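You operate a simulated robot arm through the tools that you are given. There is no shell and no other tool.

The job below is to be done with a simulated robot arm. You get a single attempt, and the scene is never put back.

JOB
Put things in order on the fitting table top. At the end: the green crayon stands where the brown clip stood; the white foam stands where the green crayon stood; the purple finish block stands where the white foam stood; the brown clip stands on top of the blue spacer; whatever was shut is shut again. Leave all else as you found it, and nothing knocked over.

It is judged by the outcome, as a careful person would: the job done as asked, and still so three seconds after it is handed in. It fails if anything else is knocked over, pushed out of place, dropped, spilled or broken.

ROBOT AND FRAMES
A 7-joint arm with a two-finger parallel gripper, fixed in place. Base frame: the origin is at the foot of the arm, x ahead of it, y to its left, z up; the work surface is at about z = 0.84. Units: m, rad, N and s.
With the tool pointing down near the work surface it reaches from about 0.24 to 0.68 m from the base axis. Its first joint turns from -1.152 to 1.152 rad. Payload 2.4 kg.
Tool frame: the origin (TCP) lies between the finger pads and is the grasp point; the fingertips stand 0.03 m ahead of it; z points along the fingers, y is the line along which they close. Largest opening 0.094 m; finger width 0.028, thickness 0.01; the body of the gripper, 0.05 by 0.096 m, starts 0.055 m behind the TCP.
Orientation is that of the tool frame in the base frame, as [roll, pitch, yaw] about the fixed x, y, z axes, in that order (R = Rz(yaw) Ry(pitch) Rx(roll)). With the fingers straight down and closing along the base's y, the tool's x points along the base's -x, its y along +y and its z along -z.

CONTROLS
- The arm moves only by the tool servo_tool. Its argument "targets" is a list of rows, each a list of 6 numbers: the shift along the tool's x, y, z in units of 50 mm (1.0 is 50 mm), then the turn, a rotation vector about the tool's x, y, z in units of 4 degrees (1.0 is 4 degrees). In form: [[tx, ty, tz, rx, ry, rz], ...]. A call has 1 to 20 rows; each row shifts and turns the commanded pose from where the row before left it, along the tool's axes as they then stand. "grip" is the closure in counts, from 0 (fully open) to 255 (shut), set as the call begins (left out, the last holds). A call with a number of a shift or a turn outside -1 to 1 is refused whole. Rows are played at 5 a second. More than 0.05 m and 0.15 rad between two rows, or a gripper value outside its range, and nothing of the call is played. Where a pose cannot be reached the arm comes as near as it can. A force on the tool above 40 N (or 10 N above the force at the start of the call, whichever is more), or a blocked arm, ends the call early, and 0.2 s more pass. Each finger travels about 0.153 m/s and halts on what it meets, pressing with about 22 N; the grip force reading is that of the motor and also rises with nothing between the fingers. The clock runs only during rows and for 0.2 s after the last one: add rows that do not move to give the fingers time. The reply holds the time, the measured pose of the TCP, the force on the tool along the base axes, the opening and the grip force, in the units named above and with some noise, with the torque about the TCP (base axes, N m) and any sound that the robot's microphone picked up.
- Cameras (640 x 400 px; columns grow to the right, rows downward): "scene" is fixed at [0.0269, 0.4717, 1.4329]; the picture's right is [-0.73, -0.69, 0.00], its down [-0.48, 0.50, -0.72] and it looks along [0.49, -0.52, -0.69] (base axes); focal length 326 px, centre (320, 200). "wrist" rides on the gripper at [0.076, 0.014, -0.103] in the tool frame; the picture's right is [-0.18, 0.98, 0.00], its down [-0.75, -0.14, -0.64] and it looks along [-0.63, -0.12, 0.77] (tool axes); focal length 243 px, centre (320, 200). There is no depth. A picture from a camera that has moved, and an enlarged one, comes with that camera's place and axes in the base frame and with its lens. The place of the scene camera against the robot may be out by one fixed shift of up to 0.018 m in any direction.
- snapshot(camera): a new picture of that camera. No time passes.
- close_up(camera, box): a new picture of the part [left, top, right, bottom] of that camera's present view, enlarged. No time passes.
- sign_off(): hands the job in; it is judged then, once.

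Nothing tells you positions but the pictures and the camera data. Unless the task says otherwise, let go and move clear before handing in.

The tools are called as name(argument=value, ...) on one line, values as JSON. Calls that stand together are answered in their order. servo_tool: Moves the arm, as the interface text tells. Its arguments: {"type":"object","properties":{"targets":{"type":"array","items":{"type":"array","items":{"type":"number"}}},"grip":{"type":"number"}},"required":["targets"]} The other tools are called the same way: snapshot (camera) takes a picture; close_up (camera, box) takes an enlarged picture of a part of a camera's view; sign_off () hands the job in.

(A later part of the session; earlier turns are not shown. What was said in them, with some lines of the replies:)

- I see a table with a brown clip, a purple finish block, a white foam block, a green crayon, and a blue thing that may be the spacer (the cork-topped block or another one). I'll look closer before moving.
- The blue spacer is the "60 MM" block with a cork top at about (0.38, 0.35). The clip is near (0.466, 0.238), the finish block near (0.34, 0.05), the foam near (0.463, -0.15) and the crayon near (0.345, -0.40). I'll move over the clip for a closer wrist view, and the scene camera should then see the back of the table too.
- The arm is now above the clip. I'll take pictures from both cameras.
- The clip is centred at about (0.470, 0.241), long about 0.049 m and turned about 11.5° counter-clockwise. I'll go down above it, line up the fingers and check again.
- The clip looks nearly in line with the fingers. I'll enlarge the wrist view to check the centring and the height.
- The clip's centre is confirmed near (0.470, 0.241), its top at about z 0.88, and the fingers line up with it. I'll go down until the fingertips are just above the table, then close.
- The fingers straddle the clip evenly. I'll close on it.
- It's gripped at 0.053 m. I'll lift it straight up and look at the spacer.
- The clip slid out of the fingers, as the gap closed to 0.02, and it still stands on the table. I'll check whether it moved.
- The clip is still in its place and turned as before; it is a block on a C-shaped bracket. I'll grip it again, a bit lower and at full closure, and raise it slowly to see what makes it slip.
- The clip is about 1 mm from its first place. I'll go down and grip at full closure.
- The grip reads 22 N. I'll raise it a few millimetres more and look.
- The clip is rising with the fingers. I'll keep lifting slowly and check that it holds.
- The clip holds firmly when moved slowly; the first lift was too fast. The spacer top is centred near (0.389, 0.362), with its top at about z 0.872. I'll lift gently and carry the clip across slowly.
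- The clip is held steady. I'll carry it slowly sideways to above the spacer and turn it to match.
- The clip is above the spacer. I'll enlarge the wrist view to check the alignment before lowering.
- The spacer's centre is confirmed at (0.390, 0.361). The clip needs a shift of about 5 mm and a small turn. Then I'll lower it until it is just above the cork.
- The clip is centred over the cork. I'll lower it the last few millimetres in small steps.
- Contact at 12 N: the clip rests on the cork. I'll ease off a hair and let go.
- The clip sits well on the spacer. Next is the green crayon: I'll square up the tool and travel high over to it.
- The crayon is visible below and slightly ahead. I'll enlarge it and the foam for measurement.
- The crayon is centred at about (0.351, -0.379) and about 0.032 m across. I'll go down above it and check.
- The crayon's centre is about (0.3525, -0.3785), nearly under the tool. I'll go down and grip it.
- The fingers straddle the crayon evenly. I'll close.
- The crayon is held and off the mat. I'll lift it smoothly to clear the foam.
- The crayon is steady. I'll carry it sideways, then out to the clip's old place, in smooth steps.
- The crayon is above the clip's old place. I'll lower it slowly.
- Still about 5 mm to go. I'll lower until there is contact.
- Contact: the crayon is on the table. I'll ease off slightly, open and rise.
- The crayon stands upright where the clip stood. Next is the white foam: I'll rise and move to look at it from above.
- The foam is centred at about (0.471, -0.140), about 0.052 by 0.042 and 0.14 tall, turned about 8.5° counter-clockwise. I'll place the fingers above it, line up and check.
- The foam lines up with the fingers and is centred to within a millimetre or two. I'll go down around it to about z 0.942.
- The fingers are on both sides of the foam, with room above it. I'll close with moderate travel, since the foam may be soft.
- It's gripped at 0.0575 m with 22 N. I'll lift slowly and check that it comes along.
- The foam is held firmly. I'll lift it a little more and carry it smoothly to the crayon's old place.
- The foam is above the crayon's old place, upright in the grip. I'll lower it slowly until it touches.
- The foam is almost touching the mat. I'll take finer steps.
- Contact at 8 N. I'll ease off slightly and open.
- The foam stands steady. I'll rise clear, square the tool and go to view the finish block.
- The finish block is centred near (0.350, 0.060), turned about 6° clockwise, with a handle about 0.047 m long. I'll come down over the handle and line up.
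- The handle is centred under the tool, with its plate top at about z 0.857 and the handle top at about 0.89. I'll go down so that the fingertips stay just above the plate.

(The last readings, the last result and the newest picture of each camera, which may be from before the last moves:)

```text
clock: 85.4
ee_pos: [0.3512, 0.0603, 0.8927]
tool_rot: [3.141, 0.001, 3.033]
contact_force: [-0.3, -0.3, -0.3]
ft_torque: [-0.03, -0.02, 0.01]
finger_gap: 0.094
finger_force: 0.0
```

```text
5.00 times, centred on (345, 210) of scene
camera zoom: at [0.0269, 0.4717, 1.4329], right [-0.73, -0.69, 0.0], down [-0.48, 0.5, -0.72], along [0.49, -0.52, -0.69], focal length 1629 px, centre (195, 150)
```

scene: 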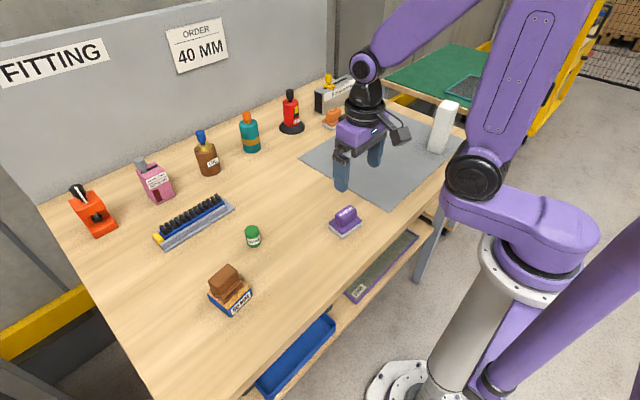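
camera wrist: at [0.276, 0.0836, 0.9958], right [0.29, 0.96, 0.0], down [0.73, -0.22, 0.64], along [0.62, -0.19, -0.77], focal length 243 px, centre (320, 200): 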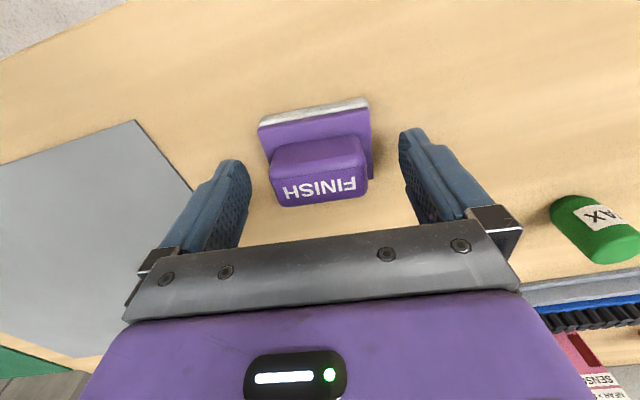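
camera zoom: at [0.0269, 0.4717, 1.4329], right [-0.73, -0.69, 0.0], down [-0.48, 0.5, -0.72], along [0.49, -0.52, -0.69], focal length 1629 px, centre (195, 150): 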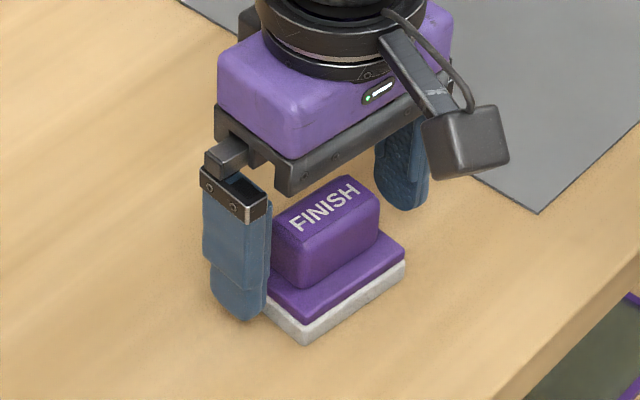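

The handle is centred between the fingers. I'll close on it.

servo_tool(targets=[[0, 0, 0, 0, 0, 0], [0, 0, 0, 0, 0, 0], [0, 0, 0, 0, 0, 0], [0, 0, 0, 0, 0, 0]], grip=255)

servo_tool(targets=[[0, 0, -0.04, 0, 0, 0], [0, 0, -0.06, 0, 0, 0], [0, 0, -0.06, 0, 0, 0], [0, 0, -0.06, 0, 0, 0], [0, 0, 0, 0, 0, 0]])

snapshot(camera="wrist")

close_up(camera="scene", box=[290, 170, 400, 250])

```text
clock: 86.4
ee_pos: [0.3506, 0.0601, 0.8923]
tool_rot: [-3.141, 0.0, 3.033]
contact_force: [0.0, -0.7, 0.8]
ft_torque: [0.01, 0.0, 0.01]
finger_gap: 0.0557
finger_force: 21.7
```

```text
clock: 87.6
ee_pos: [0.3502, 0.0611, 0.9035]
tool_rot: [3.14, -0.001, 3.034]
contact_force: [0.3, 0.7, -0.7]
ft_torque: [0.03, 0.0, 0.02]
finger_gap: 0.0557
finger_force: 22.1
```

```text
taken
camera wrist: at [0.2759, 0.0839, 1.0066], right [0.29, 0.96, 0.0], down [0.73, -0.22, 0.64], along [0.61, -0.19, -0.77], focal length 243 px, centre (320, 200)
```

wrist: 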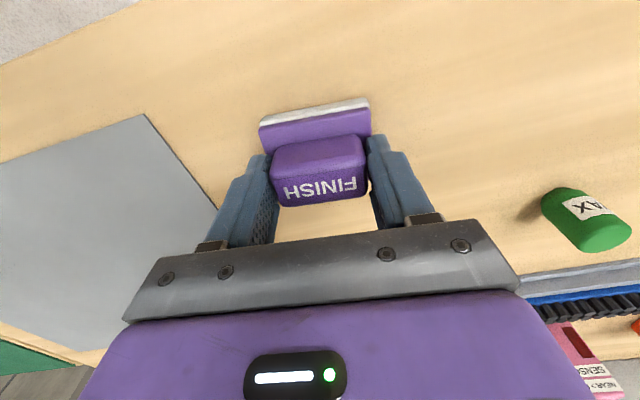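

```text
5.00 times, centred on (345, 210) of scene
camera zoom: at [0.0269, 0.4717, 1.4329], right [-0.73, -0.69, 0.0], down [-0.48, 0.5, -0.72], along [0.49, -0.52, -0.69], focal length 1629 px, centre (195, 150)
```

zoom: 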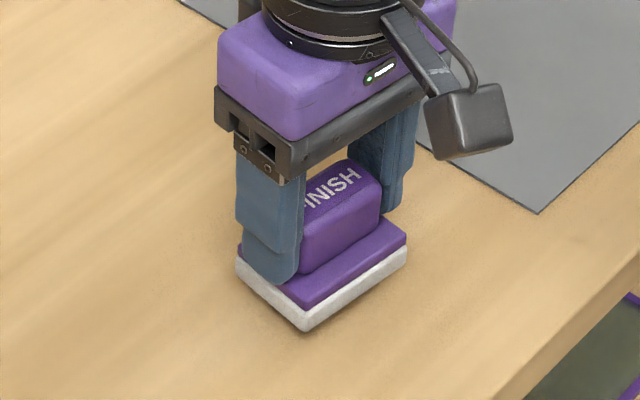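

The finish block is held level. I'll lift it a bit and carry it slowly to where the foam stood, at (0.472, -0.1395).

servo_tool(targets=[[0, 0, -0.08, 0, 0, 0], [0, 0, -0.15, 0, 0, 0], [0, 0, -0.2, 0, 0, 0], [0, 0, -0.2, 0, 0, 0], [0, 0, -0.2, 0, 0, 0], [0, 0, -0.1, 0, 0, 0], [0, 0, 0, 0, 0, 0]])

servo_tool(targets=[[-0.0476, -0.0621, 0, 0, 0, 0], [-0.0952, -0.1242, 0, 0, 0, 0], [-0.1428, -0.1862, 0, 0, 0, 0], [-0.1904, -0.2483, 0, 0, 0, 0], [-0.1904, -0.2483, 0, 0, 0, 0], [-0.1904, -0.2483, 0, 0, 0, 0], [-0.1904, -0.2483, 0, 0, 0, 0], [-0.1904, -0.2483, 0, 0, 0, 0], [-0.1904, -0.2483, 0, 0, 0, 0], [-0.1904, -0.2483, 0, 0, 0, 0], [-0.1904, -0.2483, 0, 0, 0, 0], [-0.1904, -0.2483, 0, 0, 0, 0], [-0.1904, -0.2483, 0, 0, 0, 0], [-0.1904, -0.2483, 0, 0, 0, 0], [-0.1904, -0.2483, 0, 0, 0, 0], [-0.1428, -0.1862, 0, 0, 0, 0], [-0.0952, -0.1242, 0, 0, 0, 0], [-0.0476, -0.0621, 0, 0, 0, 0], [0, 0, 0, 0, 0, 0]])

snapshot(camera="wrist")

snapshot(camera="scene")

```text
clock: 89.2
ee_pos: [0.3505, 0.0612, 0.9498]
tool_rot: [-3.141, 0.001, 3.033]
contact_force: [-0.7, -0.3, -0.4]
ft_torque: [0.01, 0.0, 0.03]
finger_gap: 0.0556
finger_force: 22.3
```

```text
clock: 93.2
ee_pos: [0.4714, -0.1413, 0.9501]
tool_rot: [3.14, 0.0, 3.035]
contact_force: [-0.3, 0.2, -0.9]
ft_torque: [0.02, 0.0, -0.03]
finger_gap: 0.0558
finger_force: 21.9
```

```text
taken
camera wrist: at [0.3978, -0.1168, 1.0534], right [0.29, 0.96, 0.0], down [0.73, -0.22, 0.64], along [0.61, -0.19, -0.77], focal length 243 px, centre (320, 200)
```

wrist: 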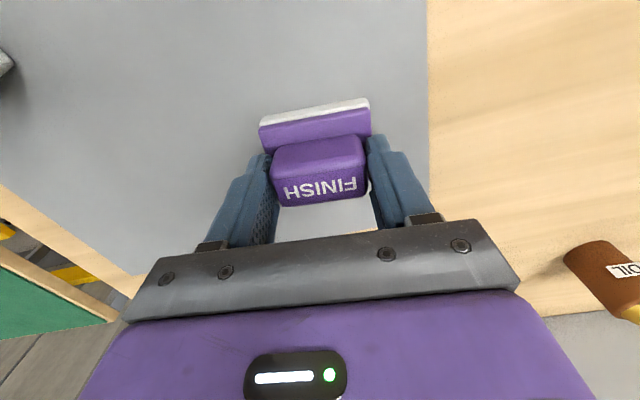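

```text
taken
```

scene: 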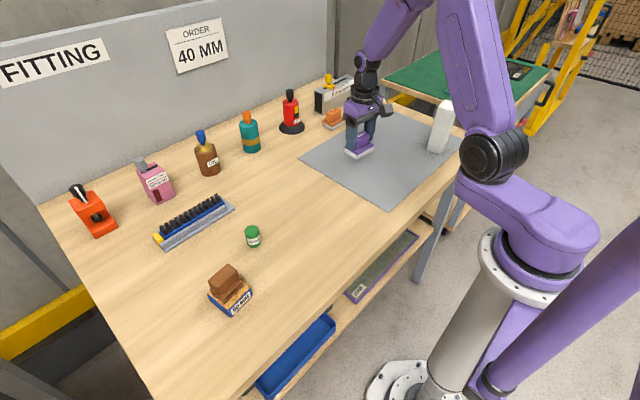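

The finish block is above the foam's old place. I'll lower it gently.

servo_tool(targets=[[-0.01, 0.03, 0.08, 0, 0, 0], [0, 0, 0.14, 0, 0, 0], [0, 0, 0.2, 0, 0, 0], [0, 0, 0.2, 0, 0, 0], [0, 0, 0.18, 0, 0, 0], [0, 0, 0.12, 0, 0, 0], [0, 0, 0.06, 0, 0, 0], [0, 0, 0, 0, 0, 0]])

servo_tool(targets=[[0, 0, 0.04, 0, 0, 0], [0, 0, 0, 0, 0, 0]])

servo_tool(targets=[[0, 0, 0.025, 0, 0, 0], [0, 0, 0, 0, 0, 0]])

```text
clock: 95.0
ee_pos: [0.4721, -0.1392, 0.8994]
tool_rot: [3.14, 0.003, 3.033]
contact_force: [-0.2, -0.1, 0.0]
ft_torque: [0.02, 0.02, 0.0]
finger_gap: 0.0558
finger_force: 21.6
```

```text
clock: 95.6
ee_pos: [0.4735, -0.1389, 0.898]
tool_rot: [-3.141, 0.0, 3.034]
contact_force: [-0.1, -0.9, 0.2]
ft_torque: [0.0, 0.01, -0.05]
finger_gap: 0.0559
finger_force: 21.6
```

```text
clock: 96.2
ee_pos: [0.4737, -0.1386, 0.8976]
tool_rot: [-3.14, 0.0, 3.034]
contact_force: [0.1, 1.2, 0.2]
ft_torque: [0.0, -0.02, -0.04]
finger_gap: 0.0557
finger_force: 21.6
```

servo_tool(targets=[[0, 0, 0.025, 0, 0, 0], [0, 0, 0, 0, 0, 0]])

servo_tool(targets=[[0, 0, 0.02, 0, 0, 0], [0, 0, 0, 0, 0, 0]])

close_up(camera="scene", box=[310, 100, 410, 180])

```text
clock: 96.8
ee_pos: [0.473, -0.1386, 0.8958]
tool_rot: [3.141, 0.001, 3.034]
contact_force: [0.5, 1.2, -1.1]
ft_torque: [-0.02, 0.02, 0.01]
finger_gap: 0.0559
finger_force: 21.9
```

```text
clock: 97.4
ee_pos: [0.4729, -0.1381, 0.8945]
tool_rot: [-3.14, 0.001, 3.035]
contact_force: [-0.4, -0.7, -0.2]
ft_torque: [-0.05, -0.03, -0.01]
finger_gap: 0.0558
finger_force: 21.9
```

```text
5.00 times, centred on (360, 140) of scene
camera zoom: at [0.0269, 0.4717, 1.4329], right [-0.73, -0.69, 0.0], down [-0.48, 0.5, -0.72], along [0.49, -0.52, -0.69], focal length 1629 px, centre (120, 500)
```

zoom: 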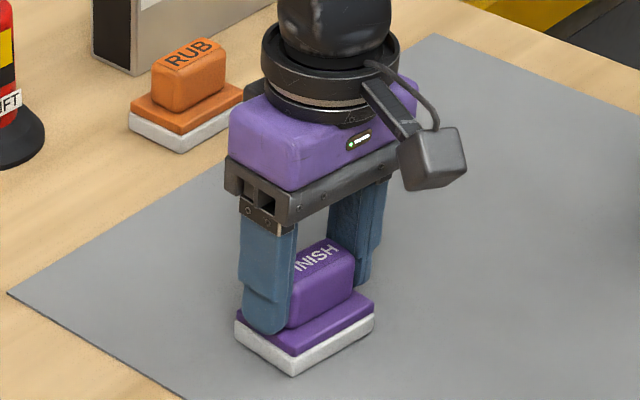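

The block is just about on the mat. I'll continue in fine steps until contact.

servo_tool(targets=[[0, -0.02, 0.015, 0, 0, 0], [0, 0, 0, 0, 0, 0]])

servo_tool(targets=[[0, 0, 0.015, 0, 0, 0], [0, 0, 0, 0, 0, 0]])

```text
clock: 98.0
ee_pos: [0.4722, -0.1398, 0.8941]
tool_rot: [3.14, -0.001, 3.033]
contact_force: [-0.6, 1.6, 3.8]
ft_torque: [0.13, 0.05, 0.02]
finger_gap: 0.0554
finger_force: 21.9
```

```text
clock: 98.6
ee_pos: [0.4733, -0.1388, 0.8942]
tool_rot: [-3.141, 0.001, 3.032]
contact_force: [-2.4, 3.5, 16.9]
ft_torque: [0.03, 0.12, -0.01]
finger_gap: 0.0558
finger_force: 21.8
```

Contact. I'll ease off, open and rise clear.

servo_tool(targets=[[0, 0, -0.017, 0, 0, 0], [0, 0, 0, 0, 0, 0]])

servo_tool(targets=[[0, 0, 0, 0, 0, 0], [0, 0, 0, 0, 0, 0]], grip=60)

servo_tool(targets=[[0, 0, 0, 0, 0, 0], [0, 0, 0, 0, 0, 0], [0, 0, -0.3, 0, 0, 0], [0, 0, -0.6, 0, 0, 0], [0, 0, -0.9, 0, 0, 0], [0, 0, -0.9, 0, 0, 0], [0, 0, -0.9, 0, 0, 0], [0, 0, -0.9, 0, 0, 0], [0, 0, 0, 0, 0, 0]], grip=0)

snapshot(camera="wrist")

snapshot(camera="scene")

```text
clock: 99.2
ee_pos: [0.4733, -0.1399, 0.8938]
tool_rot: [-3.141, 0.0, 3.034]
contact_force: [1.0, -0.7, 0.3]
ft_torque: [-0.03, -0.05, 0.0]
finger_gap: 0.0554
finger_force: 22.0
```

```text
clock: 99.8
ee_pos: [0.4722, -0.1405, 0.8939]
tool_rot: [3.141, 0.0, 3.035]
contact_force: [-0.4, -0.1, 0.0]
ft_torque: [-0.02, 0.0, -0.02]
finger_gap: 0.0721
finger_force: 0.1
```

```text
clock: 101.8
ee_pos: [0.4738, -0.1405, 1.1193]
tool_rot: [-3.14, -0.001, 3.034]
contact_force: [0.3, 0.9, 0.0]
ft_torque: [0.01, -0.01, -0.01]
finger_gap: 0.0937
finger_force: 0.2
```

```text
taken
camera wrist: at [0.398, -0.1171, 1.2222], right [0.29, 0.96, 0.0], down [0.73, -0.22, 0.64], along [0.61, -0.19, -0.77], focal length 243 px, centre (320, 200)
```

wrist: 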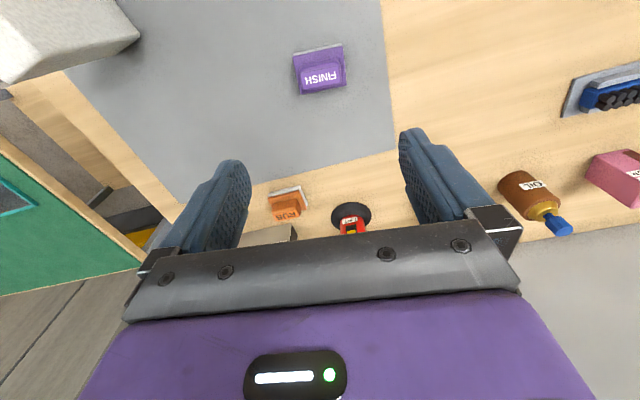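

```text
taken
```

scene: 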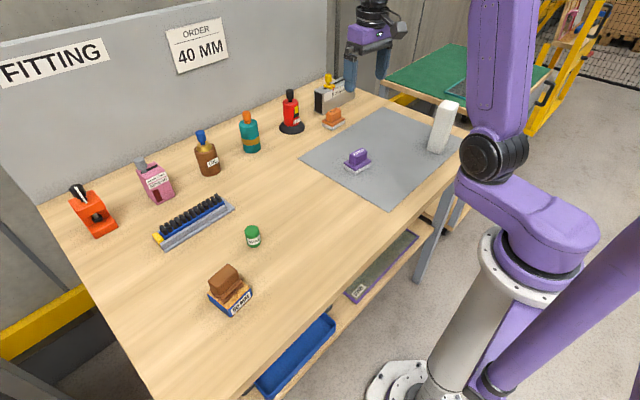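

All four moves are done. I'll back the arm away to its starting area and do a last check.

servo_tool(targets=[[0.3, 0.75, -0.1, 0, 0, -0.5], [0.3, 0.75, -0.1, 0, 0, -0.5], [0.3, 0.75, -0.1, 0, 0, -0.55], [0.3, 0.75, -0.1, 0, 0, 0], [0.3, 0.75, -0.1, 0, 0, 0], [0, 0, 0, 0, 0, 0]])

snapshot(camera="scene")

close_up(camera="scene", box=[280, 80, 480, 210])

close_up(camera="scene", box=[180, 200, 380, 320])

close_up(camera="scene", box=[40, 110, 280, 260])

snapshot(camera="wrist")

```text
clock: 103.2
ee_pos: [0.4057, 0.0504, 1.1434]
tool_rot: [-3.141, 0.0, 3.141]
contact_force: [0.8, 0.3, 0.2]
ft_torque: [-0.03, 0.02, 0.02]
finger_gap: 0.0941
finger_force: 0.0
```

```text
taken
```

scene: 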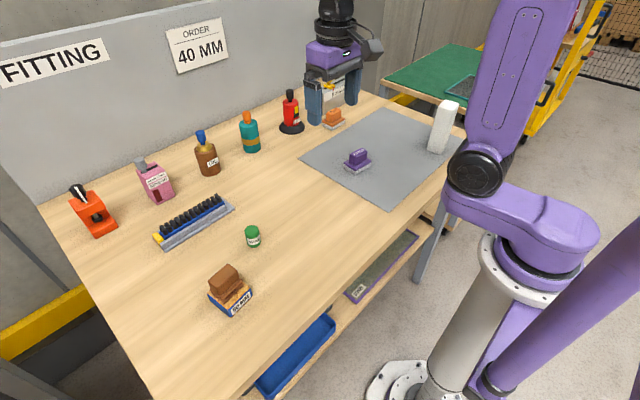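

```text
3.08 times, centred on (380, 145) of scene
camera zoom: at [0.0268, 0.4717, 1.4329], right [-0.73, -0.69, 0.0], down [-0.48, 0.5, -0.72], along [0.49, -0.52, -0.69], focal length 1003 px, centre (135, 369)
```

zoom: 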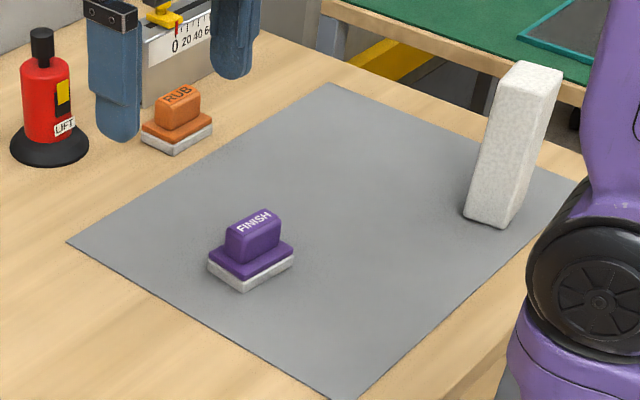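

```text
3.20 times, centred on (280, 260) of scene
camera zoom: at [0.0268, 0.4717, 1.4329], right [-0.73, -0.69, 0.0], down [-0.48, 0.5, -0.72], along [0.49, -0.52, -0.69], focal length 1043 px, centre (448, 8)
```

zoom: 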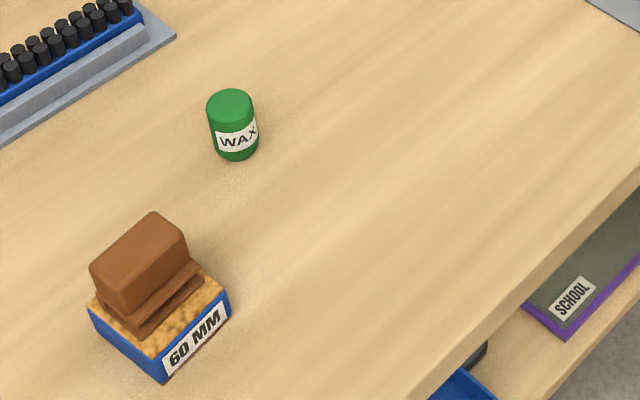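

```text
2.67 times, centred on (160, 185) of scene
camera zoom: at [0.0268, 0.4717, 1.4329], right [-0.73, -0.69, 0.0], down [-0.48, 0.5, -0.72], along [0.49, -0.52, -0.69], focal length 869 px, centre (747, 240)
```

zoom: 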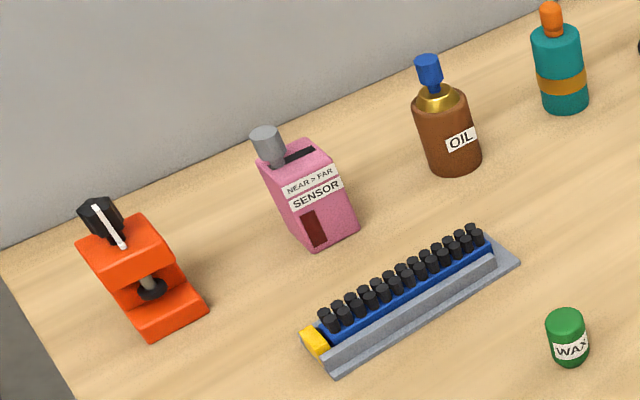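

```text
taken
camera wrist: at [0.3296, 0.0659, 1.2483], right [0.18, 0.98, 0.0], down [0.75, -0.14, 0.64], along [0.63, -0.12, -0.77], focal length 243 px, centre (320, 200)
```

wrist: 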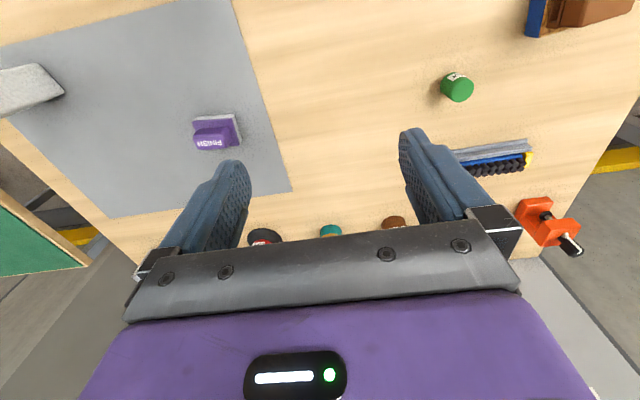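

Everything is in its asked place and upright: the clip on the blue spacer, the crayon at the clip's place, the foam at the crayon's place, and the finish block at the foam's place. Nothing was opened, the other things look untouched, and the arm is clear, so I'm handing in.

sign_off()

```text
The job is handed in.
```

The job is done and handed in; I have no verdict back yet. In the last pictures before hand-in everything stood upright and the arm was clear:

- **Brown clip:** it is on top of the blue "60 MM" spacer, near the middle of the cork.
- **Green crayon:** it stands where the clip stood.
- **White foam:** it stands where the crayon stood.
- **Purple finish block:** it stands where the foam stood.

The clip slipped out of the fingers on my first, too fast lift. It stayed standing about 1 mm from its place, and I lifted it again slowly without trouble.

I saw nothing that was shut and I opened nothing, so there was nothing to shut again. The other things on the table looked the same as at the start.
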